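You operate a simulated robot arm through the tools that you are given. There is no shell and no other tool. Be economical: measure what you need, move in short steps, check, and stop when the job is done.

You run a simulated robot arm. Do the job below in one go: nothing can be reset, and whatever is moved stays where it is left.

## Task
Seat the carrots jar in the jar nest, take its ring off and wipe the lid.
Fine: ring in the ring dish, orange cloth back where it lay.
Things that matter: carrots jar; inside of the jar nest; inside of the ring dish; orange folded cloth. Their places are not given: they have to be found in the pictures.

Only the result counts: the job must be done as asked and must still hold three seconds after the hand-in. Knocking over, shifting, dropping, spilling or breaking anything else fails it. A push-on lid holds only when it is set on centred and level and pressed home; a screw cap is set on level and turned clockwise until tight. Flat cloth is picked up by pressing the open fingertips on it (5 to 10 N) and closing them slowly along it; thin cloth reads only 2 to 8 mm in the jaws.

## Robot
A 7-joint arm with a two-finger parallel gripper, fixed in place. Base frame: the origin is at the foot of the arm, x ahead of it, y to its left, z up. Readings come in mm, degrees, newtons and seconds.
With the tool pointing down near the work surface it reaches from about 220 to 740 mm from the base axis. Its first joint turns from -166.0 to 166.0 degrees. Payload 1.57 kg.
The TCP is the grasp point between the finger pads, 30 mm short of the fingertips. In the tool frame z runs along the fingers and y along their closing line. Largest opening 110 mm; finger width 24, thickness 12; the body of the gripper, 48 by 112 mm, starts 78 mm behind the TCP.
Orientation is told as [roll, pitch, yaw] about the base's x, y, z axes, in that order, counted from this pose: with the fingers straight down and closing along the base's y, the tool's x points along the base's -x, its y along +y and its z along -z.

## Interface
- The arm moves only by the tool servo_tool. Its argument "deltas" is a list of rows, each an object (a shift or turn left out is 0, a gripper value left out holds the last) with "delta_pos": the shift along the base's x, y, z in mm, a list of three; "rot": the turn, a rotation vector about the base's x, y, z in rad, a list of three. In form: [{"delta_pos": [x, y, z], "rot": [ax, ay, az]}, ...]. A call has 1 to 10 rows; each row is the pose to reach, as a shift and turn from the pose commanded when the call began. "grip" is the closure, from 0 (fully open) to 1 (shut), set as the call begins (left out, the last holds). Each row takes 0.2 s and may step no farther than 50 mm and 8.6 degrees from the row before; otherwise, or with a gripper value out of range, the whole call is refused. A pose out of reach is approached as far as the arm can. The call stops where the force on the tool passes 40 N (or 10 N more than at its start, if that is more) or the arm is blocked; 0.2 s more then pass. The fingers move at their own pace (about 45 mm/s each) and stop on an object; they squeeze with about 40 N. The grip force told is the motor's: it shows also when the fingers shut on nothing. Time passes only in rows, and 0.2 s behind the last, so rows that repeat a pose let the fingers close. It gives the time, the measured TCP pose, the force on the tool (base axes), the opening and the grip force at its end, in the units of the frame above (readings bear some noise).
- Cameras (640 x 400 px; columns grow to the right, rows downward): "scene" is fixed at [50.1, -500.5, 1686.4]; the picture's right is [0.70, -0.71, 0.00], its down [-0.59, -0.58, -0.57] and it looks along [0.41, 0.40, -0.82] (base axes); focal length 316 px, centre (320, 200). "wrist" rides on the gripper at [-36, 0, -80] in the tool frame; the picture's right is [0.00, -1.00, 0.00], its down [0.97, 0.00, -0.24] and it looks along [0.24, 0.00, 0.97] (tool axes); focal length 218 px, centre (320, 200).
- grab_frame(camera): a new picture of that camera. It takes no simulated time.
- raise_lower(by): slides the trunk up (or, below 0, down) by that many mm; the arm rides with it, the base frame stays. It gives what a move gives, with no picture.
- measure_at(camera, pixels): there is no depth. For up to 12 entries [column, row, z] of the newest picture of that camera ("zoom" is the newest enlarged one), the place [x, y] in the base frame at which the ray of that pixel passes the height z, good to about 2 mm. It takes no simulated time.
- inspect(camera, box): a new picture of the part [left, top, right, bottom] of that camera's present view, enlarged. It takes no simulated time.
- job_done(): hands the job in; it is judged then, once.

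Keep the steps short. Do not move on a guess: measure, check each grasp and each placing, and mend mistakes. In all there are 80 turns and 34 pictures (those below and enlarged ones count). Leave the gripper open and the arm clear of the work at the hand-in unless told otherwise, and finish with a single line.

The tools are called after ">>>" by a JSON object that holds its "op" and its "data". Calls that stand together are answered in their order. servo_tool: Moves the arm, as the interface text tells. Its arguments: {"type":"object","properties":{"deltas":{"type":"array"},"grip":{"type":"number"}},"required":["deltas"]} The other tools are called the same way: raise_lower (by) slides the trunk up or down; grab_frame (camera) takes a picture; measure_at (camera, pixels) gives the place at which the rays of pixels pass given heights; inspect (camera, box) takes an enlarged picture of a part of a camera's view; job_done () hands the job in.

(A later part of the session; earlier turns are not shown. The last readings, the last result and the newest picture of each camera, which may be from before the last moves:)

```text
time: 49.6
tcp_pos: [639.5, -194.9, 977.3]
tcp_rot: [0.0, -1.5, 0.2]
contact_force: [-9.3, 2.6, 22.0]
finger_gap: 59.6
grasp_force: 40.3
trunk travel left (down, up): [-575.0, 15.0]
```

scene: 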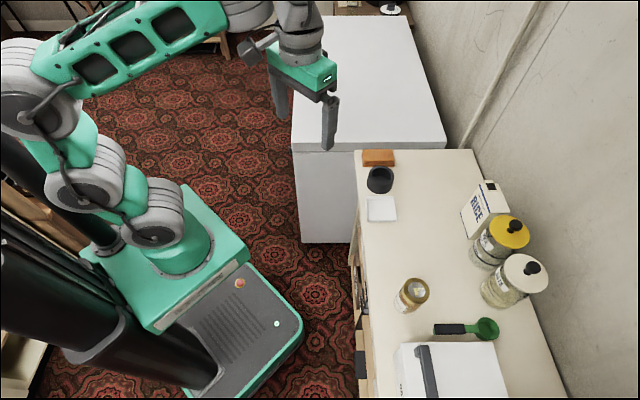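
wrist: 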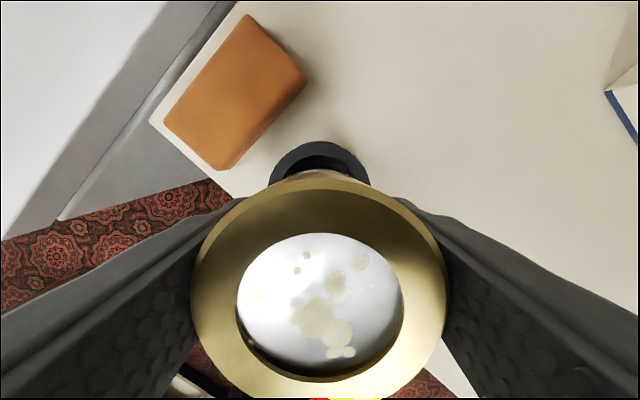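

z is at 977.3, below the rim-contact height, so the jar seems to be going in. A −x force suggests easing −x by 1.5. Continuing down.

>>> {"op": "servo_tool", "data": {"deltas": [{"delta_pos": [-0.8, 0, 0]}, {"delta_pos": [-1.5, 0, -1]}, {"delta_pos": [-1.5, 0, -3]}, {"delta_pos": [-1.5, 0, -5]}, {"delta_pos": [-1.5, 0, -5]}]}}

>>> {"op": "inspect", "data": {"camera": "scene", "box": [352, 140, 408, 196]}}

```text
time: 50.8
tcp_pos: [638.2, -194.3, 973.5]
tcp_rot: [0.0, -1.6, 0.2]
contact_force: [-3.4, 5.7, 22.7]
finger_gap: 59.7
grasp_force: 39.8
trunk travel left (down, up): [-575.0, 15.0]
```

```text
7.14 times, centred on (380, 168) of scene
```

zoom: 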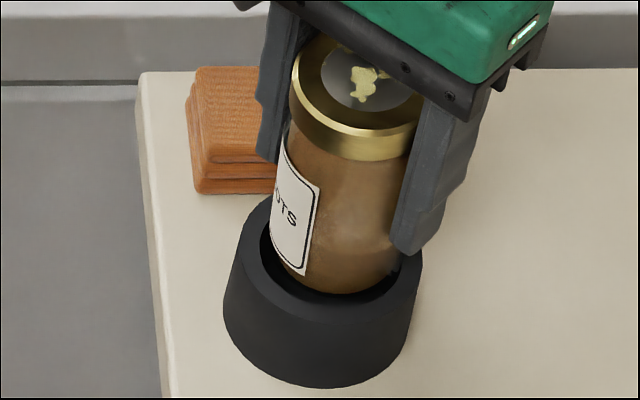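

The jar still stands on the rim and the fingers have slid down it. Its base looks centred on the nest, near (333,251) in the zoom against (331,249) predicted. I'll loosen the jaws just 2–3 mm per side so it can level itself and drop in while still guarded by the fingers.

>>> {"op": "servo_tool", "data": {"deltas": [{"delta_pos": [0, 0, 0]}, {"delta_pos": [0, 0, 0]}, {"delta_pos": [0, 0, 0]}], "grip": 0.41}}

>>> {"op": "inspect", "data": {"camera": "scene", "box": [352, 140, 408, 196]}}

```text
time: 51.6
tcp_pos: [639.5, -195.7, 971.6]
tcp_rot: [0.1, -1.4, 0.0]
contact_force: [0.1, 0.2, 0.3]
finger_gap: 65.1
grasp_force: 0.0
trunk travel left (down, up): [-575.0, 15.0]
```

```text
7.14 times, centred on (380, 168) of scene
```

zoom: 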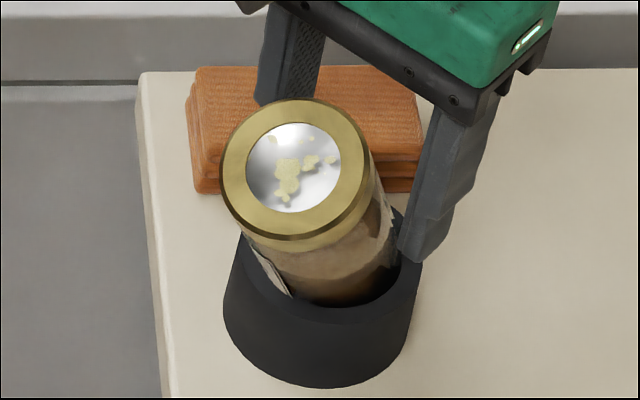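

The jar dropped into the nest but leans toward −x, caught inside. I'll work out the lean by locating the ring centre along its pixel ray.

>>> {"op": "measure_at", "data": {"camera": "zoom", "pixels": [[295, 170, 960], [295, 170, 980], [295, 170, 1000], [295, 170, 1010], [295, 170, 1020], [221, 165, 1000], [370, 175, 1000], [300, 100, 1000], [293, 240, 1000], [340, 305, 900]]}}

```text
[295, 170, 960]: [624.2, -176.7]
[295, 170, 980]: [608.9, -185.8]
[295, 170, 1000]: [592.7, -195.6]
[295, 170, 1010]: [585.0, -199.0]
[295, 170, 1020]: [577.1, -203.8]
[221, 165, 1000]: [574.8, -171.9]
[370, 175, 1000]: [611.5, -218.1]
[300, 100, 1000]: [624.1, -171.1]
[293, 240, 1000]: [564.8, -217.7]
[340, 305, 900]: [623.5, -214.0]
```

The ring centre is about (593,-195,1000), so the jar leans about 25° toward −x with its base in the nest. I'll tilt the open gripper 25° the same way, line it up along the jar axis, regrip the ring, then rotate it upright about its base.

>>> {"op": "servo_tool", "data": {"deltas": [{"delta_pos": [0, 0.4, 0]}, {"delta_pos": [-8, 0.4, 2], "rot": [0, -0.09, 0]}, {"delta_pos": [-16, 0.4, 5], "rot": [0, -0.18, 0]}, {"delta_pos": [-25, 0.4, 8], "rot": [0, -0.27, 0]}, {"delta_pos": [-32, 0.4, 10], "rot": [0, -0.35, 0]}, {"delta_pos": [-38, 0.4, 10.5], "rot": [0, -0.412, 0]}, {"delta_pos": [-38, 0.4, 10.5], "rot": [0, -0.412, 0]}], "grip": 0.27}}

>>> {"op": "servo_tool", "data": {"deltas": [{"delta_pos": [0, 0, 0]}, {"delta_pos": [0, 0, 0]}, {"delta_pos": [0, 0, 0]}], "grip": 1}}

```text
time: 53.2
tcp_pos: [603.0, -194.2, 979.3]
tcp_rot: [0.0, -25.1, 0.1]
contact_force: [-0.9, -0.1, -0.7]
finger_gap: 80.3
grasp_force: 0.1
trunk travel left (down, up): [-575.0, 15.0]
```

```text
time: 54.0
tcp_pos: [602.6, -194.5, 979.6]
tcp_rot: [0.0, -25.0, 0.0]
contact_force: [1.1, 0.1, 0.3]
finger_gap: 59.5
grasp_force: 28.4
trunk travel left (down, up): [-575.0, 15.0]
```

The ring is gripped at 59.5 mm. Now I'll rotate upright about the jar base.

>>> {"op": "servo_tool", "data": {"deltas": [{"delta_pos": [6.9, -0.5, 2.7], "rot": [0, 0.083, 0]}, {"delta_pos": [14.6, -0.5, 5], "rot": [0, 0.17, 0]}, {"delta_pos": [22.4, -0.5, 6.5], "rot": [0, 0.258, 0]}, {"delta_pos": [30.4, -0.5, 7.2], "rot": [0, 0.346, 0]}, {"delta_pos": [38.2, -0.5, 7.4], "rot": [0, 0.436, 0]}, {"delta_pos": [38.2, -0.5, 7.4], "rot": [0, 0.436, 0]}]}}

>>> {"op": "servo_tool", "data": {"deltas": [{"delta_pos": [0, 0, -2]}, {"delta_pos": [0, 0, -4]}, {"delta_pos": [0, 0, -4]}]}}

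```text
time: 55.4
tcp_pos: [640.2, -195.0, 991.2]
tcp_rot: [-0.1, -0.3, 0.1]
contact_force: [-1.1, 4.5, 21.7]
finger_gap: 59.3
grasp_force: 40.4
trunk travel left (down, up): [-575.0, 15.0]
```

```text
time: 56.2
tcp_pos: [639.3, -194.0, 986.5]
tcp_rot: [0.0, -0.2, 0.0]
contact_force: [-4.5, 6.4, 23.0]
finger_gap: 59.2
grasp_force: 39.9
trunk travel left (down, up): [-575.0, 15.0]
```

It moved down 5 mm with no force increase. A +y side force shows, so I'll ease +1 in y and −0.5 in x and continue down.

>>> {"op": "servo_tool", "data": {"deltas": [{"delta_pos": [-0.5, 1, 0]}, {"delta_pos": [-0.5, 1, -2]}, {"delta_pos": [-0.5, 1, -4]}, {"delta_pos": [-0.5, 1, -6]}, {"delta_pos": [-0.5, 1, -6]}]}}

>>> {"op": "servo_tool", "data": {"deltas": [{"delta_pos": [0, 0, -2]}, {"delta_pos": [0, 0, -4]}, {"delta_pos": [0, 0, -6]}, {"delta_pos": [0, 0, -6]}]}}

```text
time: 57.1
tcp_pos: [639.5, -195.4, 985.9]
tcp_rot: [0.0, -0.5, 0.1]
contact_force: [-12.3, 3.9, 15.2]
finger_gap: 59.5
grasp_force: 39.9
trunk travel left (down, up): [-575.0, 15.0]
stopped in row 4: the force on the tool passed its limit (the readings are from after the stop); the commanded pose is now the measured one
```

```text
time: 58.1
tcp_pos: [640.4, -195.3, 979.0]
tcp_rot: [-0.1, -0.6, 0.0]
contact_force: [-3.8, 1.2, 30.5]
finger_gap: 59.5
grasp_force: 39.9
trunk travel left (down, up): [-575.0, 15.0]
```

The −x force persists, so the +x edge is still catching. I'll unload by lifting, shift −2.5 mm in x and lower lightly.

>>> {"op": "servo_tool", "data": {"deltas": [{"delta_pos": [0, 0, 3]}, {"delta_pos": [0, 0, 7]}, {"delta_pos": [-1.2, 0, 9]}, {"delta_pos": [-2.5, 0, 9]}, {"delta_pos": [-2.5, 0, 9]}]}}

>>> {"op": "servo_tool", "data": {"deltas": [{"delta_pos": [0, 0, -2]}, {"delta_pos": [0, 0, -4]}, {"delta_pos": [0, 0, -6]}, {"delta_pos": [0, 0, -6]}]}}

>>> {"op": "servo_tool", "data": {"deltas": [{"delta_pos": [0, 0, -2]}, {"delta_pos": [0, 0, -4]}, {"delta_pos": [0, 0, -4]}]}}

```text
time: 59.3
tcp_pos: [638.0, -195.0, 987.0]
tcp_rot: [-0.1, -0.3, 0.0]
contact_force: [0.0, 0.1, -4.2]
finger_gap: 59.4
grasp_force: 39.7
trunk travel left (down, up): [-575.0, 15.0]
```

```text
time: 60.3
tcp_pos: [639.2, -195.5, 980.2]
tcp_rot: [0.0, -0.2, 0.0]
contact_force: [0.3, 0.5, -3.6]
finger_gap: 59.3
grasp_force: 39.9
trunk travel left (down, up): [-575.0, 15.0]
```

```text
time: 61.1
tcp_pos: [639.4, -194.7, 980.2]
tcp_rot: [-0.2, -0.7, -0.1]
contact_force: [-0.5, 1.7, 19.3]
finger_gap: 59.4
grasp_force: 40.4
trunk travel left (down, up): [-575.0, 15.0]
```

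Contact is at 980, so it's still on the rim. I'll lift 3 mm and take one careful close-up of base and rim.

>>> {"op": "servo_tool", "data": {"deltas": [{"delta_pos": [0, 0, 2]}, {"delta_pos": [0, 0, 5]}, {"delta_pos": [0, 0, 5]}, {"delta_pos": [0, 0, 5]}]}}

>>> {"op": "inspect", "data": {"camera": "scene", "box": [360, 146, 404, 194]}}

```text
time: 62.1
tcp_pos: [639.8, -194.8, 980.5]
tcp_rot: [0.0, -0.3, 0.0]
contact_force: [-0.3, -0.3, -4.4]
finger_gap: 59.7
grasp_force: 39.6
trunk travel left (down, up): [-575.0, 15.0]
```

```text
8.33 times, centred on (382, 170) of scene
```

zoom: 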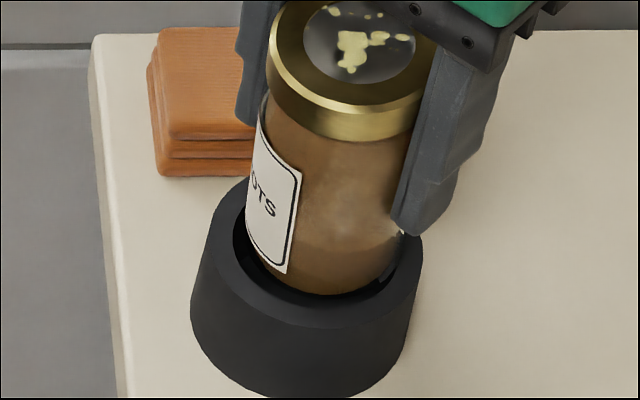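

The ring is left of the base, so the jar leans about 2.3° with its base too far to +x by about 2.5 mm. Rotating +0.04 rad about y at the TCP fixes both; then I'll lower lightly.

>>> {"op": "servo_tool", "data": {"deltas": [{"delta_pos": [0, 0, 1], "rot": [0, 0.02, 0]}, {"delta_pos": [0, 0, 1], "rot": [0, 0.04, 0]}, {"delta_pos": [0, 0, 1], "rot": [0, 0.04, 0]}, {"delta_pos": [0, 0, -1], "rot": [0, 0.04, 0]}, {"delta_pos": [0, 0, -3], "rot": [0, 0.04, 0]}]}}

>>> {"op": "servo_tool", "data": {"deltas": [{"delta_pos": [0, 0, -2]}, {"delta_pos": [0, 0, -4]}, {"delta_pos": [0, 0, -4]}]}}

```text
time: 63.3
tcp_pos: [638.6, -195.7, 979.3]
tcp_rot: [0.1, 2.0, -0.1]
contact_force: [0.2, -0.3, -4.1]
finger_gap: 59.3
grasp_force: 39.8
trunk travel left (down, up): [-575.0, 15.0]
```

```text
time: 64.1
tcp_pos: [639.3, -195.2, 975.8]
tcp_rot: [-0.1, 2.0, 0.0]
contact_force: [1.4, 0.6, -2.7]
finger_gap: 59.5
grasp_force: 40.3
trunk travel left (down, up): [-575.0, 15.0]
```

It's at 975.8 with almost no force, below the earlier contact height, so it's entering. I'll continue down.

>>> {"op": "servo_tool", "data": {"deltas": [{"delta_pos": [0, 0, -2]}, {"delta_pos": [0, 0, -4]}, {"delta_pos": [0, 0, -6]}, {"delta_pos": [0, 0, -6]}]}}

>>> {"op": "servo_tool", "data": {"deltas": [{"delta_pos": [0, 0, -2]}, {"delta_pos": [0, 0, -4]}, {"delta_pos": [0, 0, -6]}, {"delta_pos": [0, 0, -6]}]}}

```text
time: 65.1
tcp_pos: [638.7, -195.0, 968.3]
tcp_rot: [-0.1, 2.0, 0.0]
contact_force: [3.0, 1.5, -1.4]
finger_gap: 59.2
grasp_force: 39.8
trunk travel left (down, up): [-575.0, 15.0]
```

```text
time: 66.1
tcp_pos: [640.0, -196.2, 962.2]
tcp_rot: [-0.1, 1.9, 0.1]
contact_force: [6.2, 3.7, 1.3]
finger_gap: 59.6
grasp_force: 40.3
trunk travel left (down, up): [-575.0, 15.0]
```

It's sliding in well. I'll ease +x/+y slightly and continue to the floor, watching the force.

>>> {"op": "servo_tool", "data": {"deltas": [{"delta_pos": [0.8, 0.5, -2]}, {"delta_pos": [0.8, 0.5, -4]}, {"delta_pos": [0.8, 0.5, -6]}, {"delta_pos": [0.8, 0.5, -8]}, {"delta_pos": [0.8, 0.5, -8]}]}}

>>> {"op": "servo_tool", "data": {"deltas": [{"delta_pos": [0, 0, -2]}, {"delta_pos": [0, 0, -4]}, {"delta_pos": [0, 0, -6]}, {"delta_pos": [0, 0, -6]}]}}

```text
time: 67.3
tcp_pos: [639.1, -195.2, 954.7]
tcp_rot: [-0.1, 2.0, 0.0]
contact_force: [3.9, 1.2, -1.4]
finger_gap: 59.5
grasp_force: 39.9
trunk travel left (down, up): [-575.0, 15.0]
```

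```text
time: 68.3
tcp_pos: [639.9, -195.1, 948.6]
tcp_rot: [0.0, 2.0, 0.0]
contact_force: [-0.5, 0.1, -5.0]
finger_gap: 59.4
grasp_force: 40.0
trunk travel left (down, up): [-575.0, 15.0]
```

>>> {"op": "servo_tool", "data": {"deltas": [{"delta_pos": [0, 0, -2]}, {"delta_pos": [0, 0, -4]}, {"delta_pos": [0, 0, -6]}, {"delta_pos": [0, 0, -6]}]}}

>>> {"op": "servo_tool", "data": {"deltas": [{"delta_pos": [0, 0, -1]}, {"delta_pos": [0, 0, -2]}, {"delta_pos": [0, 0, -2]}]}}

```text
time: 69.3
tcp_pos: [640.5, -193.3, 943.8]
tcp_rot: [0.0, 1.9, 0.0]
contact_force: [-2.1, -0.1, 4.3]
finger_gap: 59.4
grasp_force: 39.8
trunk travel left (down, up): [-575.0, 15.0]
```

```text
time: 70.1
tcp_pos: [640.5, -193.9, 943.4]
tcp_rot: [-0.2, 1.7, 0.1]
contact_force: [-1.8, 0.2, 20.3]
finger_gap: 59.4
grasp_force: 40.0
trunk travel left (down, up): [-575.0, 15.0]
```

The jar is seated: it stopped at TCP 943.5 with 20 N. I'll open, square the tool, rise above the ring, and take a wrist picture to find the ring centre exactly.

>>> {"op": "servo_tool", "data": {"deltas": [{"delta_pos": [0, 0, 1]}, {"delta_pos": [0, 0, 1]}, {"delta_pos": [0, 0, 1]}, {"delta_pos": [0, 0, 20]}, {"delta_pos": [0, 0, 50]}, {"delta_pos": [0, 0, 90], "rot": [0, -0.03, 0]}, {"delta_pos": [0, 0, 130], "rot": [0, -0.03, 0]}, {"delta_pos": [-10, 0, 160], "rot": [0, -0.03, 0]}, {"delta_pos": [-20, 0, 160], "rot": [0, -0.03, 0]}, {"delta_pos": [-20, 0, 160], "rot": [0, -0.03, 0]}], "grip": 0.2}}

>>> {"op": "servo_tool", "data": {"deltas": [{"delta_pos": [0, 0, 0]}, {"delta_pos": [0, 0, 0]}]}}

>>> {"op": "grab_frame", "data": {"camera": "wrist"}}

```text
time: 72.3
tcp_pos: [620.1, -195.3, 1101.2]
tcp_rot: [-0.1, 0.3, 0.1]
contact_force: [0.2, -0.8, -0.9]
finger_gap: 88.4
grasp_force: 0.0
trunk travel left (down, up): [-575.0, 15.0]
```

```text
time: 72.9
tcp_pos: [620.2, -196.2, 1099.7]
tcp_rot: [-0.1, 0.3, 0.0]
contact_force: [-0.9, -0.3, -0.1]
finger_gap: 88.1
grasp_force: 0.1
trunk travel left (down, up): [-575.0, 15.0]
```

```text
2 pictures are left
```

wrist: 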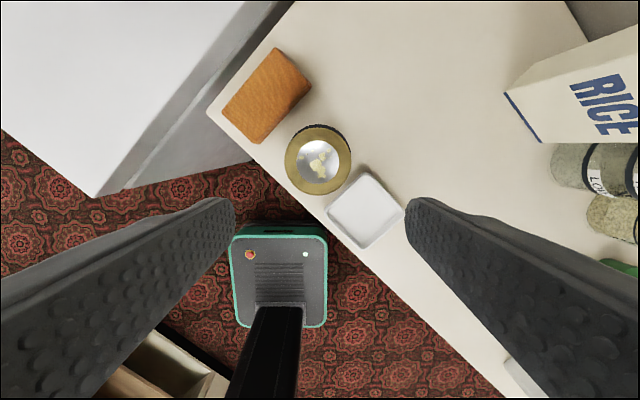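

The jar is seated upright. I'll measure the ring centre (318,160), the dish and the cloth from this frame.

>>> {"op": "measure_at", "data": {"camera": "wrist", "pixels": [[318, 160, 984], [319, 160, 980], [284, 160, 982], [352, 160, 982], [318, 126, 982], [318, 194, 982], [365, 210, 866], [327, 210, 870], [404, 212, 870], [275, 48, 880], [260, 143, 880], [267, 95, 880]]}}

```text
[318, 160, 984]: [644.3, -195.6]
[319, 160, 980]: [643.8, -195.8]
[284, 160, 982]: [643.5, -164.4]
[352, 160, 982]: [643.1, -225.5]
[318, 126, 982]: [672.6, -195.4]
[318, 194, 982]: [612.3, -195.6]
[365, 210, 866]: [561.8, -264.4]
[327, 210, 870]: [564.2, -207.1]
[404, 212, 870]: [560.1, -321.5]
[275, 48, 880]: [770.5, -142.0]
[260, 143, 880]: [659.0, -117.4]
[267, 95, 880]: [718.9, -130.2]
```

The ring centre is (642.8,-195.4) and the dish centre (562,-264). I'll pre-turn the gripper −70° over the ring so there's room to unscrew counter-clockwise.

>>> {"op": "servo_tool", "data": {"deltas": [{"delta_pos": [10, 0, 0], "rot": [0, 0, -0.14]}, {"delta_pos": [22.6, 0.6, 0], "rot": [0, 0, -0.28]}, {"delta_pos": [22.6, 0.6, 0], "rot": [0, 0, -0.42]}, {"delta_pos": [22.6, 0.6, 0], "rot": [0, 0, -0.56]}, {"delta_pos": [22.6, 0.6, -20], "rot": [0, 0, -0.7]}, {"delta_pos": [22.6, 0.6, -40], "rot": [0, 0, -0.84]}, {"delta_pos": [22.6, 0.6, -60], "rot": [0, 0, -0.98]}, {"delta_pos": [22.6, 0.6, -60], "rot": [0, 0, -1.1]}, {"delta_pos": [22.6, 0.6, -60], "rot": [0, 0, -1.22]}, {"delta_pos": [22.6, 0.6, -60], "rot": [0, 0, -1.22]}], "grip": 0.25}}

>>> {"op": "servo_tool", "data": {"deltas": [{"delta_pos": [0, 0, 0]}]}}

```text
time: 75.1
tcp_pos: [642.2, -195.5, 1040.0]
tcp_rot: [0.0, 0.2, -69.9]
contact_force: [0.0, 0.4, 0.3]
finger_gap: 82.4
grasp_force: 0.1
trunk travel left (down, up): [-575.0, 15.0]
```

```text
time: 75.5
tcp_pos: [642.7, -194.9, 1040.2]
tcp_rot: [0.0, 0.2, -69.8]
contact_force: [1.6, -0.1, 0.2]
finger_gap: 82.5
grasp_force: 0.0
trunk travel left (down, up): [-575.0, 15.0]
```

>>> {"op": "servo_tool", "data": {"deltas": [{"delta_pos": [0, 0, -15]}, {"delta_pos": [0, 0, -30]}, {"delta_pos": [0, 0, -40]}, {"delta_pos": [0, 0, -40]}]}}

>>> {"op": "servo_tool", "data": {"deltas": [{"delta_pos": [0, 0, 0]}, {"delta_pos": [0, 0, 0]}, {"delta_pos": [0, 0, 0]}, {"delta_pos": [0, 0, 0]}], "grip": 1}}

```text
time: 76.5
tcp_pos: [643.4, -194.3, 999.8]
tcp_rot: [-0.1, 0.2, -70.0]
contact_force: [-0.1, 0.1, -0.4]
finger_gap: 82.5
grasp_force: 0.1
trunk travel left (down, up): [-575.0, 15.0]
```

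```text
time: 77.5
tcp_pos: [643.0, -194.6, 1001.1]
tcp_rot: [-0.2, 0.4, -69.9]
contact_force: [-1.3, -0.3, 0.5]
finger_gap: 58.9
grasp_force: 37.4
trunk travel left (down, up): [-575.0, 15.0]
```

Gripped at 58.9 mm. I'll turn counter-clockwise 64°, watching forces.

>>> {"op": "servo_tool", "data": {"deltas": [{"rot": [0, 0, 0.14]}, {"rot": [0, 0, 0.28]}, {"rot": [0, 0, 0.42]}, {"rot": [0, 0, 0.56]}, {"rot": [0, 0, 0.7]}, {"rot": [0, 0, 0.84]}, {"rot": [0, 0, 0.98]}, {"rot": [0, 0, 1.12]}]}}

>>> {"op": "servo_tool", "data": {"deltas": [{"rot": [0, 0, 0.14]}, {"rot": [0, 0, 0.28]}, {"rot": [0, 0, 0.42]}, {"rot": [0, 0, 0.56]}, {"rot": [0, 0, 0.7]}, {"rot": [0, 0, 0.84]}, {"rot": [0, 0, 0.98]}, {"rot": [0, 0, 1.12]}, {"rot": [0, 0, 1.26]}, {"rot": [0, 0, 1.26]}]}}

```text
time: 79.3
tcp_pos: [642.5, -194.4, 1000.5]
tcp_rot: [-0.1, 0.2, -5.6]
contact_force: [0.4, -1.2, 0.6]
finger_gap: 59.0
grasp_force: 40.0
trunk travel left (down, up): [-575.0, 15.0]
```

```text
time: 81.5
tcp_pos: [641.5, -192.9, 1001.1]
tcp_rot: [-0.2, 0.2, 66.6]
contact_force: [-6.4, -0.4, -0.6]
finger_gap: 58.9
grasp_force: 40.0
trunk travel left (down, up): [-575.0, 15.0]
```

Turned 136°. I'll test-lift 3 mm: about −4 N would mean the jar comes along, about 0 means the ring is free.

>>> {"op": "servo_tool", "data": {"deltas": [{"delta_pos": [0, 0, 1.5]}, {"delta_pos": [0, 0, 3]}, {"delta_pos": [0, 0, 3]}]}}

>>> {"op": "servo_tool", "data": {"deltas": [{"delta_pos": [0, 0, 0]}, {"delta_pos": [0, 0, 0]}]}}

```text
time: 82.3
tcp_pos: [641.4, -193.2, 1003.7]
tcp_rot: [0.0, 0.3, 66.5]
contact_force: [-3.6, -0.4, -7.2]
finger_gap: 58.8
grasp_force: 40.5
trunk travel left (down, up): [-575.0, 15.0]
```

```text
time: 82.9
tcp_pos: [642.0, -194.2, 1003.7]
tcp_rot: [0.0, 0.2, 66.5]
contact_force: [-2.6, 0.1, -7.6]
finger_gap: 58.9
grasp_force: 40.5
trunk travel left (down, up): [-575.0, 15.0]
```

It's still held, at −7.5 N. I'll lower back, release, turn back 136° and unscrew again.

>>> {"op": "servo_tool", "data": {"deltas": [{"delta_pos": [0, 0, -1.5]}, {"delta_pos": [0, 0, -3]}, {"delta_pos": [0, 0, -3]}]}}

>>> {"op": "servo_tool", "data": {"deltas": [{"delta_pos": [0, 0, 0]}, {"delta_pos": [0, 0, 0]}, {"rot": [0, 0, -0.14]}, {"rot": [0, 0, -0.28]}, {"rot": [0, 0, -0.42]}, {"rot": [0, 0, -0.56]}, {"rot": [0, 0, -0.7]}, {"rot": [0, 0, -0.84]}, {"rot": [0, 0, -0.98]}, {"rot": [0, 0, -1.12]}], "grip": 0.25}}

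>>> {"op": "servo_tool", "data": {"deltas": [{"rot": [0, 0, -0.14]}, {"rot": [0, 0, -0.28]}, {"rot": [0, 0, -0.42]}, {"rot": [0, 0, -0.56]}, {"rot": [0, 0, -0.7]}, {"rot": [0, 0, -0.84]}, {"rot": [0, 0, -0.98]}, {"rot": [0, 0, -1.12]}, {"rot": [0, 0, -1.26]}, {"rot": [0, 0, -1.26]}]}}

>>> {"op": "servo_tool", "data": {"deltas": [{"delta_pos": [0, 0, 0]}]}}

```text
time: 83.7
tcp_pos: [641.9, -194.5, 1000.6]
tcp_rot: [-0.1, 0.3, 66.5]
contact_force: [-2.0, 1.6, -0.9]
finger_gap: 59.1
grasp_force: 39.9
trunk travel left (down, up): [-575.0, 15.0]
```

```text
time: 85.9
tcp_pos: [643.7, -193.5, 1000.4]
tcp_rot: [-0.1, 0.2, 2.2]
contact_force: [0.9, -0.1, 1.1]
finger_gap: 82.5
grasp_force: 0.0
trunk travel left (down, up): [-575.0, 15.0]
```

```text
time: 88.1
tcp_pos: [641.4, -193.6, 1002.5]
tcp_rot: [-0.1, 0.1, -70.0]
contact_force: [0.1, 0.2, -0.5]
finger_gap: 82.7
grasp_force: 0.0
trunk travel left (down, up): [-575.0, 15.0]
```

```text
time: 88.5
tcp_pos: [642.5, -193.3, 1001.4]
tcp_rot: [-0.1, 0.2, -69.9]
contact_force: [0.5, -0.6, 0.8]
finger_gap: 82.8
grasp_force: 0.0
trunk travel left (down, up): [-575.0, 15.0]
```

I'll recentre by −1.5 in y, regrip and turn again.

>>> {"op": "servo_tool", "data": {"deltas": [{"delta_pos": [0.3, -1.5, 0]}, {"delta_pos": [0.3, -1.5, 0]}, {"delta_pos": [0.3, -1.5, 0]}, {"delta_pos": [0.3, -1.5, 0]}, {"delta_pos": [0.3, -1.5, 0]}], "grip": 1}}

>>> {"op": "servo_tool", "data": {"deltas": [{"rot": [0, 0, 0.14]}, {"rot": [0, 0, 0.28]}, {"rot": [0, 0, 0.42]}, {"rot": [0, 0, 0.56]}, {"rot": [0, 0, 0.7]}, {"rot": [0, 0, 0.84]}, {"rot": [0, 0, 0.98]}, {"rot": [0, 0, 1.12]}, {"rot": [0, 0, 1.26]}]}}

>>> {"op": "servo_tool", "data": {"deltas": [{"rot": [0, 0, 0.14]}, {"rot": [0, 0, 0.28]}, {"rot": [0, 0, 0.42]}, {"rot": [0, 0, 0.56]}, {"rot": [0, 0, 0.7]}, {"rot": [0, 0, 0.84]}, {"rot": [0, 0, 0.98]}, {"rot": [0, 0, 1.12]}, {"rot": [0, 0, 1.26]}, {"rot": [0, 0, 1.26]}]}}

>>> {"op": "servo_tool", "data": {"deltas": [{"delta_pos": [0, 0, 1.5]}, {"delta_pos": [0, 0, 3]}, {"delta_pos": [0, 0, 3]}]}}

```text
time: 89.7
tcp_pos: [642.7, -196.5, 1000.8]
tcp_rot: [-0.1, 0.3, -69.9]
contact_force: [-2.9, 1.3, 0.1]
finger_gap: 59.7
grasp_force: 40.1
trunk travel left (down, up): [-575.0, 15.0]
```

```text
time: 91.7
tcp_pos: [642.8, -195.0, 1000.6]
tcp_rot: [-0.1, 0.2, 2.4]
contact_force: [0.3, 0.1, -0.5]
finger_gap: 59.7
grasp_force: 40.3
trunk travel left (down, up): [-575.0, 15.0]
```

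```text
time: 93.9
tcp_pos: [642.0, -196.1, 999.3]
tcp_rot: [-0.1, 0.3, 74.6]
contact_force: [0.0, 0.6, -0.2]
finger_gap: 59.3
grasp_force: 40.1
trunk travel left (down, up): [-575.0, 15.0]
```

```text
time: 94.7
tcp_pos: [642.7, -196.2, 1003.3]
tcp_rot: [0.0, 0.3, 74.5]
contact_force: [-1.8, 0.8, 0.8]
finger_gap: 58.9
grasp_force: 40.2
trunk travel left (down, up): [-575.0, 15.0]
```

The lift force is about 0 now, so the ring looks free. I'll lift further straight up.

>>> {"op": "servo_tool", "data": {"deltas": [{"delta_pos": [0, 0, 3]}, {"delta_pos": [0, 0, 6]}, {"delta_pos": [0, 0, 10]}, {"delta_pos": [0, 0, 10]}]}}

>>> {"op": "servo_tool", "data": {"deltas": [{"delta_pos": [0, 0, 10]}, {"delta_pos": [0, 0, 25]}, {"delta_pos": [0, 0, 40]}, {"delta_pos": [0, 0, 40]}]}}

```text
time: 95.7
tcp_pos: [642.4, -196.9, 1012.9]
tcp_rot: [-0.2, 0.3, 74.5]
contact_force: [-1.5, -0.1, -0.2]
finger_gap: 59.0
grasp_force: 39.8
trunk travel left (down, up): [-575.0, 15.0]
```

```text
time: 96.7
tcp_pos: [642.0, -196.4, 1053.7]
tcp_rot: [0.0, 0.3, 74.6]
contact_force: [-0.3, 0.1, -0.8]
finger_gap: 59.3
grasp_force: 40.2
trunk travel left (down, up): [-575.0, 15.0]
```

The ring is in the jaws at 59 mm and clear of the jar. I'll carry it to over the dish (562,-264) while turning back to yaw 0, so the fingers line up with the dish diagonal.

>>> {"op": "servo_tool", "data": {"deltas": [{"delta_pos": [0, 0, 10], "rot": [0, 0, -0.14]}, {"delta_pos": [-10, -8, 10], "rot": [0, 0, -0.28]}, {"delta_pos": [-20, -17, 10], "rot": [0, 0, -0.42]}, {"delta_pos": [-35, -30, 10], "rot": [0, 0, -0.56]}, {"delta_pos": [-50, -42, 10], "rot": [0, 0, -0.7]}, {"delta_pos": [-65, -55, 10], "rot": [0, 0, -0.84]}, {"delta_pos": [-80, -67.6, 10], "rot": [0, 0, -0.98]}, {"delta_pos": [-80, -67.6, 10], "rot": [0, 0, -1.12]}, {"delta_pos": [-80, -67.6, 10], "rot": [0, 0, -1.24]}, {"delta_pos": [-80, -67.6, 10], "rot": [0, 0, -1.3]}]}}

>>> {"op": "servo_tool", "data": {"deltas": [{"delta_pos": [0, 0, -40]}, {"delta_pos": [0, 0, -80]}, {"delta_pos": [0, 0, -115]}, {"delta_pos": [0, 0, -135]}, {"delta_pos": [0, 0, -145]}, {"delta_pos": [0, 0, -145]}]}}

```text
time: 98.9
tcp_pos: [561.9, -263.0, 1064.2]
tcp_rot: [0.0, 0.3, -0.2]
contact_force: [-0.3, -0.2, 0.6]
finger_gap: 59.4
grasp_force: 39.8
trunk travel left (down, up): [-575.0, 15.0]
```

```text
time: 100.3
tcp_pos: [561.6, -263.3, 919.3]
tcp_rot: [-0.1, 0.2, -0.1]
contact_force: [-0.3, 0.0, 0.1]
finger_gap: 59.3
grasp_force: 39.8
trunk travel left (down, up): [-575.0, 15.0]
```

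I'm 20 mm above the dish now. I'll lower slowly until contact, with y corrected by −0.8.

>>> {"op": "servo_tool", "data": {"deltas": [{"delta_pos": [0, -0.8, -4]}, {"delta_pos": [0, -0.8, -8]}, {"delta_pos": [0, -0.8, -12]}, {"delta_pos": [0, -0.8, -15]}, {"delta_pos": [0, -0.8, -15]}]}}

>>> {"op": "servo_tool", "data": {"deltas": [{"delta_pos": [0, 0, -2]}, {"delta_pos": [0, 0, -4]}, {"delta_pos": [0, 0, -4]}]}}

```text
time: 101.5
tcp_pos: [562.8, -264.3, 908.7]
tcp_rot: [-0.2, -0.1, 0.1]
contact_force: [-4.9, 5.4, 25.6]
finger_gap: 58.7
grasp_force: 39.6
trunk travel left (down, up): [-575.0, 15.0]
```

```text
time: 101.9
tcp_pos: [562.9, -265.3, 907.7]
tcp_rot: [-0.4, -0.3, -0.1]
contact_force: [-14.3, 8.2, 18.5]
finger_gap: 59.0
grasp_force: 40.2
trunk travel left (down, up): [-575.0, 15.0]
stopped in row 2: the force on the tool passed its limit (the readings are from after the stop); the commanded pose is now the measured one
```

It made contact at about 908 with side forces (−x,+y), perhaps on the dish rim. I'll lift slightly and use one picture.

>>> {"op": "servo_tool", "data": {"deltas": [{"delta_pos": [0, 0, 2]}, {"delta_pos": [0, 0, 4]}, {"delta_pos": [0, 0, 4]}]}}

>>> {"op": "inspect", "data": {"camera": "scene", "box": [345, 160, 415, 230]}}

```text
time: 102.7
tcp_pos: [565.2, -266.1, 909.0]
tcp_rot: [-0.3, -0.2, -0.1]
contact_force: [-0.1, 0.4, -0.5]
finger_gap: 59.0
grasp_force: 39.7
trunk travel left (down, up): [-575.0, 15.0]
```

```text
5.71 times, centred on (380, 195) of scene
```

zoom: 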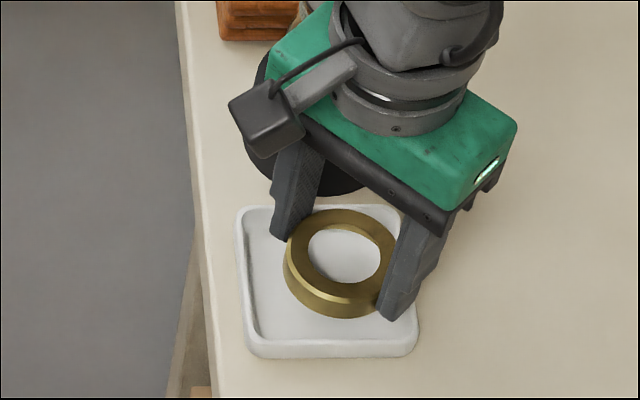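

The ring is over the dish but about 4 mm too far to the right (+x −y), with the fingers near the corner rim. I'll shift (−3.5,+2.5), lower slightly, then open only a little so the ring settles the last few millimetres.

>>> {"op": "servo_tool", "data": {"deltas": [{"delta_pos": [-1.8, 1.3, 0.5]}, {"delta_pos": [-3.5, 2.5, 0.5]}, {"delta_pos": [-3.5, 2.5, -1]}, {"delta_pos": [-3.5, 2.5, -2]}, {"delta_pos": [-3.5, 2.5, -2]}]}}

>>> {"op": "servo_tool", "data": {"deltas": [{"delta_pos": [0, 0, -1]}, {"delta_pos": [0, 0, -2]}, {"delta_pos": [0, 0, -2]}]}}

```text
time: 103.9
tcp_pos: [562.1, -262.0, 906.3]
tcp_rot: [-0.4, -0.2, 0.0]
contact_force: [-0.3, -0.5, 0.7]
finger_gap: 58.7
grasp_force: 39.7
trunk travel left (down, up): [-575.0, 15.0]
```

```text
time: 104.7
tcp_pos: [562.3, -261.9, 904.9]
tcp_rot: [-0.2, -0.2, -0.2]
contact_force: [-0.1, 0.2, 0.6]
finger_gap: 59.0
grasp_force: 39.8
trunk travel left (down, up): [-575.0, 15.0]
```

It's lower than before with no force, so the earlier contact was the rim. Lowering on.

>>> {"op": "servo_tool", "data": {"deltas": [{"delta_pos": [0, 0, -1.5]}, {"delta_pos": [0, 0, -3]}, {"delta_pos": [0, 0, -3]}]}}

>>> {"op": "servo_tool", "data": {"deltas": [{"delta_pos": [0, 0, -1.5]}, {"delta_pos": [0, 0, -3]}, {"delta_pos": [0, 0, -3]}]}}

```text
time: 105.5
tcp_pos: [563.4, -262.8, 900.9]
tcp_rot: [-0.3, -0.3, -0.1]
contact_force: [-0.9, -0.4, 0.1]
finger_gap: 58.9
grasp_force: 40.1
trunk travel left (down, up): [-575.0, 15.0]
```

```text
time: 106.3
tcp_pos: [562.2, -262.6, 899.4]
tcp_rot: [-0.3, -0.2, 0.0]
contact_force: [0.2, -0.5, -0.1]
finger_gap: 58.8
grasp_force: 40.2
trunk travel left (down, up): [-575.0, 15.0]
```

>>> {"op": "servo_tool", "data": {"deltas": [{"delta_pos": [0, 0, -1]}, {"delta_pos": [0, 0, -2]}, {"delta_pos": [0, 0, -2]}]}}

>>> {"op": "servo_tool", "data": {"deltas": [{"delta_pos": [0, 0, -0.5]}, {"delta_pos": [0, 0, -1]}, {"delta_pos": [0, 0, -1]}]}}

```text
time: 107.1
tcp_pos: [562.1, -261.9, 896.5]
tcp_rot: [-0.3, -0.2, -0.1]
contact_force: [-0.7, 0.4, -0.4]
finger_gap: 58.8
grasp_force: 40.0
trunk travel left (down, up): [-575.0, 15.0]
```

```text
time: 107.9
tcp_pos: [561.7, -262.9, 895.8]
tcp_rot: [-0.2, -0.2, -0.1]
contact_force: [-1.0, -0.6, -0.6]
finger_gap: 58.8
grasp_force: 39.8
trunk travel left (down, up): [-575.0, 15.0]
```

The tips are at z 866 inside the dish with no load. I'll open just about 1.2 mm per side to let the ring down without pushing the dish walls, then lift.

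>>> {"op": "servo_tool", "data": {"deltas": [{"delta_pos": [0, 0, 0]}, {"delta_pos": [0, 0, 0]}], "grip": 0.44}}

>>> {"op": "servo_tool", "data": {"deltas": [{"delta_pos": [0, 0, 3]}, {"delta_pos": [0, 0, 8]}, {"delta_pos": [0, 0, 15]}, {"delta_pos": [0, 0, 22]}, {"delta_pos": [0, 0, 22]}]}}

```text
time: 108.5
tcp_pos: [561.0, -263.0, 896.9]
tcp_rot: [-0.3, -0.2, -0.1]
contact_force: [-0.1, 0.2, -1.1]
finger_gap: 62.0
grasp_force: 0.2
trunk travel left (down, up): [-575.0, 15.0]
```

```text
time: 109.7
tcp_pos: [561.9, -262.2, 918.1]
tcp_rot: [-0.4, -0.2, -0.2]
contact_force: [-0.2, 0.4, -0.2]
finger_gap: 61.6
grasp_force: 0.0
trunk travel left (down, up): [-575.0, 15.0]
```

The ring is released. I'll rise well clear and head over the cloth centre (714,-128), turning to yaw 45° so the fingers close along the cloth's long axis.

>>> {"op": "servo_tool", "data": {"deltas": [{"delta_pos": [0, 0, 45]}, {"delta_pos": [0, 0, 90]}, {"delta_pos": [0, 0, 130]}, {"delta_pos": [20, 20, 145], "rot": [0, 0, 0.13]}, {"delta_pos": [45, 42, 145], "rot": [0, 0, 0.26]}, {"delta_pos": [75, 65, 145], "rot": [0, 0, 0.39]}, {"delta_pos": [105, 92, 145], "rot": [0, 0, 0.52]}, {"delta_pos": [130, 115, 140], "rot": [0, 0, 0.65]}, {"delta_pos": [152, 134, 130], "rot": [0, 0, 0.785]}, {"delta_pos": [152, 134, 110], "rot": [0, 0, 0.785]}], "grip": 0.55}}

>>> {"op": "servo_tool", "data": {"deltas": [{"delta_pos": [0, 0, -30]}, {"delta_pos": [0, 0, -60]}, {"delta_pos": [0, 0, -90]}, {"delta_pos": [0, 0, -90]}]}}

```text
time: 111.9
tcp_pos: [714.6, -130.7, 1029.7]
tcp_rot: [-0.3, -0.2, 45.0]
contact_force: [-0.2, 0.8, -0.1]
finger_gap: 49.6
grasp_force: 0.0
trunk travel left (down, up): [-575.0, 15.0]
```

```text
time: 112.9
tcp_pos: [715.6, -131.2, 939.3]
tcp_rot: [-0.2, -0.2, 44.8]
contact_force: [0.8, -0.4, -0.5]
finger_gap: 49.4
grasp_force: 0.1
trunk travel left (down, up): [-575.0, 15.0]
```

I'll correct (−1,+2.5) and lower until the tips touch the cloth.

>>> {"op": "servo_tool", "data": {"deltas": [{"delta_pos": [-1, 2.5, -6]}, {"delta_pos": [-1, 2.5, -12]}, {"delta_pos": [-1, 2.5, -18]}, {"delta_pos": [-1, 2.5, -18]}]}}

>>> {"op": "servo_tool", "data": {"deltas": [{"delta_pos": [0, 0, -2]}, {"delta_pos": [0, 0, -4]}, {"delta_pos": [0, 0, -4]}]}}

>>> {"op": "servo_tool", "data": {"deltas": [{"delta_pos": [0, 0, -2]}, {"delta_pos": [0, 0, -4]}, {"delta_pos": [0, 0, -4]}]}}

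```text
time: 113.9
tcp_pos: [713.6, -128.3, 924.9]
tcp_rot: [-0.5, -0.3, 44.9]
contact_force: [-3.1, 0.2, 15.2]
finger_gap: 50.0
grasp_force: 0.2
trunk travel left (down, up): [-575.0, 15.0]
```

```text
time: 114.8
tcp_pos: [715.6, -128.3, 923.9]
tcp_rot: [-0.8, -0.6, 44.9]
contact_force: [-4.8, -0.6, 14.1]
finger_gap: 52.5
grasp_force: 1.1
trunk travel left (down, up): [-575.0, 15.0]
stopped in row 3: the force on the tool passed its limit (the readings are from after the stop); the commanded pose is now the measured one
```

```text
time: 115.6
tcp_pos: [718.3, -127.8, 923.7]
tcp_rot: [-1.3, -1.0, 44.9]
contact_force: [-2.7, 1.3, 14.7]
finger_gap: 53.0
grasp_force: 2.0
trunk travel left (down, up): [-575.0, 15.0]
stopped in row 3: the force on the tool passed its limit (the readings are from after the stop); the commanded pose is now the measured one
```

The cloth top is at tip z≈895, and I pressed harder than wanted. I'll back off, square the small tilt, recentre and touch again lightly.

>>> {"op": "servo_tool", "data": {"deltas": [{"delta_pos": [0, 0, 4]}, {"delta_pos": [-3, -0.5, 7], "rot": [0.004, 0.028, 0]}, {"delta_pos": [-4, -0.5, 7], "rot": [0.004, 0.028, 0]}, {"delta_pos": [-4, -0.5, 7], "rot": [0.004, 0.028, 0]}]}}

>>> {"op": "servo_tool", "data": {"deltas": [{"delta_pos": [0, 0, -1.5]}, {"delta_pos": [0, 0, -3]}, {"delta_pos": [0, 0, -3]}]}}

```text
time: 116.6
tcp_pos: [713.5, -128.6, 928.2]
tcp_rot: [0.3, 0.2, 44.9]
contact_force: [0.4, -0.3, -0.2]
finger_gap: 49.8
grasp_force: 0.0
trunk travel left (down, up): [-575.0, 15.0]
```

```text
time: 117.4
tcp_pos: [714.3, -129.1, 924.9]
tcp_rot: [0.3, 0.3, 44.8]
contact_force: [-0.2, 0.4, 0.2]
finger_gap: 49.4
grasp_force: 0.2
trunk travel left (down, up): [-575.0, 15.0]
```

>>> {"op": "servo_tool", "data": {"deltas": [{"delta_pos": [0, 0, -1]}, {"delta_pos": [0, 0, -1]}]}}

```text
time: 118.0
tcp_pos: [713.6, -128.3, 923.7]
tcp_rot: [0.2, 0.3, 44.9]
contact_force: [0.1, 0.0, 1.0]
finger_gap: 49.4
grasp_force: 0.0
trunk travel left (down, up): [-575.0, 15.0]
```

The touch force is 1 N. One more millimetre should give about 7 N.

>>> {"op": "servo_tool", "data": {"deltas": [{"delta_pos": [0, 0, -0.8]}, {"delta_pos": [0, 0, -0.8]}]}}

```text
time: 118.6
tcp_pos: [715.2, -130.5, 923.3]
tcp_rot: [0.2, 0.2, 44.8]
contact_force: [-0.6, -0.6, 5.4]
finger_gap: 48.8
grasp_force: 0.0
trunk travel left (down, up): [-575.0, 15.0]
```

Pressing with 5.4 N. I'll add 0.3 mm and close in small steps.

>>> {"op": "servo_tool", "data": {"deltas": [{"delta_pos": [0, 0, -0.3]}, {"delta_pos": [0, 0, -0.3]}], "grip": 0.62}}

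>>> {"op": "servo_tool", "data": {"deltas": [{"delta_pos": [0, 0, 0]}, {"delta_pos": [0, 0, 0]}], "grip": 0.7}}

>>> {"op": "servo_tool", "data": {"deltas": [{"delta_pos": [0, 0, 0]}, {"delta_pos": [0, 0, 0]}], "grip": 0.78}}

>>> {"op": "servo_tool", "data": {"deltas": [{"delta_pos": [0, 0, 0]}, {"delta_pos": [0, 0, 0]}], "grip": 0.86}}

>>> {"op": "servo_tool", "data": {"deltas": [{"delta_pos": [0, 0, 0]}, {"delta_pos": [0, 0, 0]}], "grip": 0.93}}

>>> {"op": "servo_tool", "data": {"deltas": [{"delta_pos": [0, 0, 0]}, {"delta_pos": [0, 0, 0]}, {"delta_pos": [0, 0, 0]}], "grip": 1}}

```text
time: 119.2
tcp_pos: [714.3, -130.3, 923.4]
tcp_rot: [0.1, 0.2, 45.0]
contact_force: [4.2, -1.2, 7.7]
finger_gap: 44.0
grasp_force: 1.8
trunk travel left (down, up): [-575.0, 15.0]
```

```text
time: 119.8
tcp_pos: [712.0, -130.6, 923.2]
tcp_rot: [0.0, 0.3, 44.9]
contact_force: [3.3, -1.9, 10.2]
finger_gap: 36.2
grasp_force: 2.3
trunk travel left (down, up): [-575.0, 15.0]
```

```text
time: 120.4
tcp_pos: [712.4, -130.6, 924.7]
tcp_rot: [0.1, 0.3, 44.8]
contact_force: [2.7, -2.6, 13.1]
finger_gap: 29.3
grasp_force: 2.9
trunk travel left (down, up): [-575.0, 15.0]
```

```text
time: 121.0
tcp_pos: [712.0, -129.5, 923.5]
tcp_rot: [0.1, 0.2, 45.0]
contact_force: [2.5, -4.1, 15.0]
finger_gap: 21.8
grasp_force: 3.8
trunk travel left (down, up): [-575.0, 15.0]
```

```text
time: 121.6
tcp_pos: [712.7, -130.9, 924.6]
tcp_rot: [0.3, 0.3, 44.9]
contact_force: [2.6, -3.6, 14.8]
finger_gap: 15.1
grasp_force: 4.0
trunk travel left (down, up): [-575.0, 15.0]
```

```text
time: 122.4
tcp_pos: [713.0, -130.1, 923.8]
tcp_rot: [0.1, 0.3, 44.9]
contact_force: [3.8, -4.1, 16.2]
finger_gap: 0.0
grasp_force: 21.6
trunk travel left (down, up): [-575.0, 15.0]
```

The fingers shut on nothing at 0 mm, so this thick folded stack (top z≈894) doesn't pinch from the top. Corrected for its height it's centred near (711,-131) and about 60 mm across its short side. I'll raise, turn to yaw −45° and grasp it across the short side.

>>> {"op": "servo_tool", "data": {"deltas": [{"delta_pos": [0, 0, 40]}, {"delta_pos": [0, 0, 80]}, {"delta_pos": [0, 0, 115], "rot": [0, 0, -0.14]}, {"delta_pos": [0, 0, 115], "rot": [0, 0, -0.28]}, {"delta_pos": [0, 0, 115], "rot": [0, 0, -0.42]}, {"delta_pos": [0, 0, 115], "rot": [0, 0, -0.56]}, {"delta_pos": [0, 0, 115], "rot": [0, 0, -0.7]}, {"delta_pos": [0, 0, 115], "rot": [0, 0, -0.84]}, {"delta_pos": [0, 0, 115], "rot": [0, 0, -0.98]}, {"delta_pos": [0, 0, 115], "rot": [0, 0, -1.12]}], "grip": 0.32}}

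>>> {"op": "servo_tool", "data": {"deltas": [{"rot": [0, 0, -0.14]}, {"rot": [0, 0, -0.28]}, {"rot": [0, 0, -0.42]}, {"rot": [0, 0, -0.44]}, {"rot": [0, 0, -0.44]}]}}

>>> {"op": "servo_tool", "data": {"deltas": [{"delta_pos": [0, 0, 0]}]}}

```text
time: 124.6
tcp_pos: [714.0, -128.3, 1037.4]
tcp_rot: [0.2, 0.3, -19.3]
contact_force: [-1.2, -0.7, 0.5]
finger_gap: 74.7
grasp_force: 0.0
trunk travel left (down, up): [-575.0, 15.0]
```

```text
time: 125.8
tcp_pos: [715.5, -128.5, 1037.0]
tcp_rot: [0.3, 0.3, -44.6]
contact_force: [0.1, -0.9, -0.5]
finger_gap: 74.8
grasp_force: 0.1
trunk travel left (down, up): [-575.0, 15.0]
```

```text
time: 126.2
tcp_pos: [715.3, -128.7, 1037.2]
tcp_rot: [0.3, 0.2, -44.5]
contact_force: [-0.2, -0.9, -0.1]
finger_gap: 74.8
grasp_force: 0.1
trunk travel left (down, up): [-575.0, 15.0]
5 turns are left
```

I have 5 turns left, so I'll batch. The cloth centre estimate is (712,-132). Descend astride the short side with a 70 mm gap, close, lift, and carry to a hover over the lid, checking readings at each step.

>>> {"op": "servo_tool", "data": {"deltas": [{"delta_pos": [-3.3, -3.4, -40]}, {"delta_pos": [-3.3, -3.4, -80]}, {"delta_pos": [-3.3, -3.4, -100]}, {"delta_pos": [-3.3, -3.4, -115]}, {"delta_pos": [-3.3, -3.4, -125]}, {"delta_pos": [-3.3, -3.4, -135]}, {"delta_pos": [-3.3, -3.4, -135]}], "grip": 0.364}}

>>> {"op": "servo_tool", "data": {"deltas": [{"delta_pos": [0, 0, 0]}, {"delta_pos": [0, 0, 0]}, {"delta_pos": [0, 0, 0]}, {"delta_pos": [0, 0, 0]}], "grip": 1}}

>>> {"op": "servo_tool", "data": {"deltas": [{"delta_pos": [0, 0, 4]}, {"delta_pos": [0, 0, 12]}, {"delta_pos": [0, 0, 25]}, {"delta_pos": [0, 0, 25]}]}}

>>> {"op": "servo_tool", "data": {"deltas": [{"delta_pos": [0, 0, 40]}, {"delta_pos": [0, 0, 85]}, {"delta_pos": [0, 0, 128]}, {"delta_pos": [-20, -18, 128]}, {"delta_pos": [-45, -41, 128]}, {"delta_pos": [-69, -63.3, 128]}, {"delta_pos": [-69, -63.3, 128]}, {"delta_pos": [-69, -63.3, 128]}]}}

```text
time: 127.8
tcp_pos: [712.3, -133.3, 903.7]
tcp_rot: [0.2, 0.3, -44.5]
contact_force: [-0.2, 0.0, 0.6]
finger_gap: 70.2
grasp_force: 0.1
trunk travel left (down, up): [-575.0, 15.0]
```

```text
time: 128.8
tcp_pos: [712.9, -133.3, 902.1]
tcp_rot: [0.2, 0.2, -44.6]
contact_force: [-0.5, 0.3, 0.0]
finger_gap: 59.1
grasp_force: 40.1
trunk travel left (down, up): [-575.0, 15.0]
```

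```text
time: 129.8
tcp_pos: [711.3, -133.9, 928.0]
tcp_rot: [0.3, 0.2, -44.4]
contact_force: [-0.7, -0.4, -1.7]
finger_gap: 59.1
grasp_force: 40.0
trunk travel left (down, up): [-575.0, 15.0]
```

```text
time: 131.6
tcp_pos: [641.2, -192.0, 1054.9]
tcp_rot: [0.3, 0.3, -44.5]
contact_force: [0.1, 0.2, -1.0]
finger_gap: 58.5
grasp_force: 40.3
trunk travel left (down, up): [-575.0, 15.0]
4 turns are left
```

The cloth is held as a block: 59 mm gap at 40 N, and its underside is 42 mm below the TCP. I'll lower toward the lid in small steps, reading force after each.

>>> {"op": "servo_tool", "data": {"deltas": [{"delta_pos": [1.6, -2.8, -8]}, {"delta_pos": [1.6, -2.8, -16]}, {"delta_pos": [1.6, -2.8, -20]}, {"delta_pos": [1.6, -2.8, -20]}]}}

>>> {"op": "servo_tool", "data": {"deltas": [{"delta_pos": [0, 0, -2]}, {"delta_pos": [0, 0, -4]}, {"delta_pos": [0, 0, -4]}]}}

>>> {"op": "servo_tool", "data": {"deltas": [{"delta_pos": [0, 0, -2]}, {"delta_pos": [0, 0, -2]}, {"delta_pos": [0, 0, -2]}]}}

>>> {"op": "servo_tool", "data": {"deltas": [{"delta_pos": [0, 0, -1.5]}, {"delta_pos": [0, 0, -1.5]}, {"delta_pos": [0, 0, -1.5]}]}}

>>> {"op": "servo_tool", "data": {"deltas": [{"delta_pos": [0, 0, -1]}, {"delta_pos": [0, 0, -1]}, {"delta_pos": [0, 0, -1]}]}}

```text
time: 132.6
tcp_pos: [643.6, -197.4, 1035.8]
tcp_rot: [0.2, 0.4, -44.5]
contact_force: [-0.1, 0.6, -1.0]
finger_gap: 59.2
grasp_force: 40.3
trunk travel left (down, up): [-575.0, 15.0]
```

```text
time: 133.4
tcp_pos: [643.6, -199.0, 1031.8]
tcp_rot: [0.3, 0.3, -44.4]
contact_force: [-0.5, 0.2, -0.1]
finger_gap: 59.1
grasp_force: 40.2
trunk travel left (down, up): [-575.0, 15.0]
```

```text
time: 134.2
tcp_pos: [643.3, -198.7, 1029.4]
tcp_rot: [0.2, 0.2, -44.5]
contact_force: [-0.7, 0.3, -0.4]
finger_gap: 58.9
grasp_force: 40.1
trunk travel left (down, up): [-575.0, 15.0]
```

```text
time: 135.0
tcp_pos: [642.5, -199.8, 1028.0]
tcp_rot: [0.3, 0.3, -44.5]
contact_force: [-0.1, -0.6, -1.5]
finger_gap: 58.9
grasp_force: 40.2
trunk travel left (down, up): [-575.0, 15.0]
```

```text
time: 135.8
tcp_pos: [643.4, -198.7, 1027.0]
tcp_rot: [0.2, 0.3, -44.6]
contact_force: [0.4, 0.8, -0.9]
finger_gap: 59.0
grasp_force: 39.6
trunk travel left (down, up): [-575.0, 15.0]
3 turns are left
```

There's no contact down to 1027. I'll recentre in y, then step down 1.5 mm at a time with a gentle crosswise stroke at each level, read the force each time, then lift away and look at the lid with the last picture.

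>>> {"op": "servo_tool", "data": {"deltas": [{"delta_pos": [0, 3.3, 0]}, {"delta_pos": [0, 3.3, -1.5]}, {"delta_pos": [8, 3.3, -1.5]}, {"delta_pos": [0, 3.3, -1.5]}, {"delta_pos": [-8, 3.3, -1.5]}, {"delta_pos": [0, 3.3, -1.5]}, {"delta_pos": [0, 11.3, -1.5]}, {"delta_pos": [0, 3.3, -1.5]}, {"delta_pos": [0, -4.7, -1.5]}, {"delta_pos": [0, 3.3, -1.5]}]}}

>>> {"op": "servo_tool", "data": {"deltas": [{"delta_pos": [0, 0, -1.5]}, {"delta_pos": [8, 0, -1.5]}, {"delta_pos": [0, 0, -1.5]}, {"delta_pos": [-8, 0, -1.5]}, {"delta_pos": [0, 0, -1.5]}, {"delta_pos": [0, 8, -1.5]}, {"delta_pos": [0, 0, -1.5]}, {"delta_pos": [0, -8, -1.5]}, {"delta_pos": [0, 0, -1.5]}]}}

>>> {"op": "servo_tool", "data": {"deltas": [{"delta_pos": [0, 0, -1.5]}, {"delta_pos": [8, 0, -1.5]}, {"delta_pos": [0, 0, -1.5]}, {"delta_pos": [-8, 0, -1.5]}, {"delta_pos": [0, 0, -1.5]}, {"delta_pos": [0, 8, -1.5]}, {"delta_pos": [0, 0, -1.5]}, {"delta_pos": [0, -8, -1.5]}, {"delta_pos": [0, 0, -1.5]}]}}

>>> {"op": "servo_tool", "data": {"deltas": [{"delta_pos": [0, 0, -1.5]}, {"delta_pos": [8, 0, -1.5]}, {"delta_pos": [0, 0, -1.5]}, {"delta_pos": [-8, 0, -1.5]}, {"delta_pos": [0, 0, -1.5]}, {"delta_pos": [0, 8, -1.5]}, {"delta_pos": [0, 0, -1.5]}, {"delta_pos": [0, -8, -1.5]}, {"delta_pos": [0, 0, -1.5]}]}}

>>> {"op": "servo_tool", "data": {"deltas": [{"delta_pos": [0, 0, 5]}, {"delta_pos": [0, 0, 20]}, {"delta_pos": [0, 0, 45]}, {"delta_pos": [24, 22, 45]}, {"delta_pos": [48, 44, 45]}, {"delta_pos": [68, 62, 45]}, {"delta_pos": [68, 62, 45]}, {"delta_pos": [68, 62, 45]}]}}

>>> {"op": "inspect", "data": {"camera": "scene", "box": [355, 130, 415, 225]}}

```text
time: 138.0
tcp_pos: [642.7, -195.4, 1027.0]
tcp_rot: [0.3, 0.2, -44.5]
contact_force: [0.4, -1.7, 6.2]
finger_gap: 58.7
grasp_force: 40.2
trunk travel left (down, up): [-575.0, 15.0]
```

```text
time: 140.0
tcp_pos: [642.6, -196.9, 1027.6]
tcp_rot: [0.3, 0.2, -44.6]
contact_force: [-1.3, -8.0, 17.6]
finger_gap: 58.8
grasp_force: 39.9
trunk travel left (down, up): [-575.0, 15.0]
```

```text
time: 141.4
tcp_pos: [645.1, -187.4, 1026.3]
tcp_rot: [0.4, -0.2, -44.6]
contact_force: [2.0, 0.8, 3.9]
finger_gap: 58.7
grasp_force: 40.1
trunk travel left (down, up): [-575.0, 15.0]
stopped in row 7: the force on the tool passed its limit (the readings are from after the stop); the commanded pose is now the measured one
```

```text
time: 143.4
tcp_pos: [643.4, -192.1, 1025.7]
tcp_rot: [0.7, -0.2, -44.9]
contact_force: [0.5, -6.9, 15.5]
finger_gap: 58.8
grasp_force: 39.8
trunk travel left (down, up): [-575.0, 15.0]
```

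```text
time: 145.2
tcp_pos: [712.0, -126.4, 1071.2]
tcp_rot: [0.4, -0.1, -44.7]
contact_force: [0.0, 0.4, -0.8]
finger_gap: 58.7
grasp_force: 39.9
trunk travel left (down, up): [-575.0, 15.0]
```

```text
4.21 times, centred on (385, 178) of scene
2 turns are left
```

zoom: 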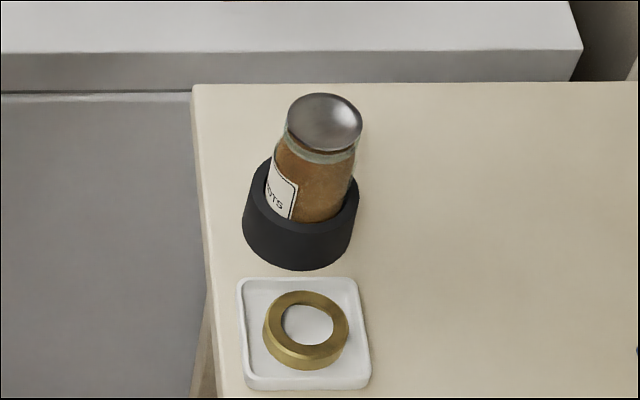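

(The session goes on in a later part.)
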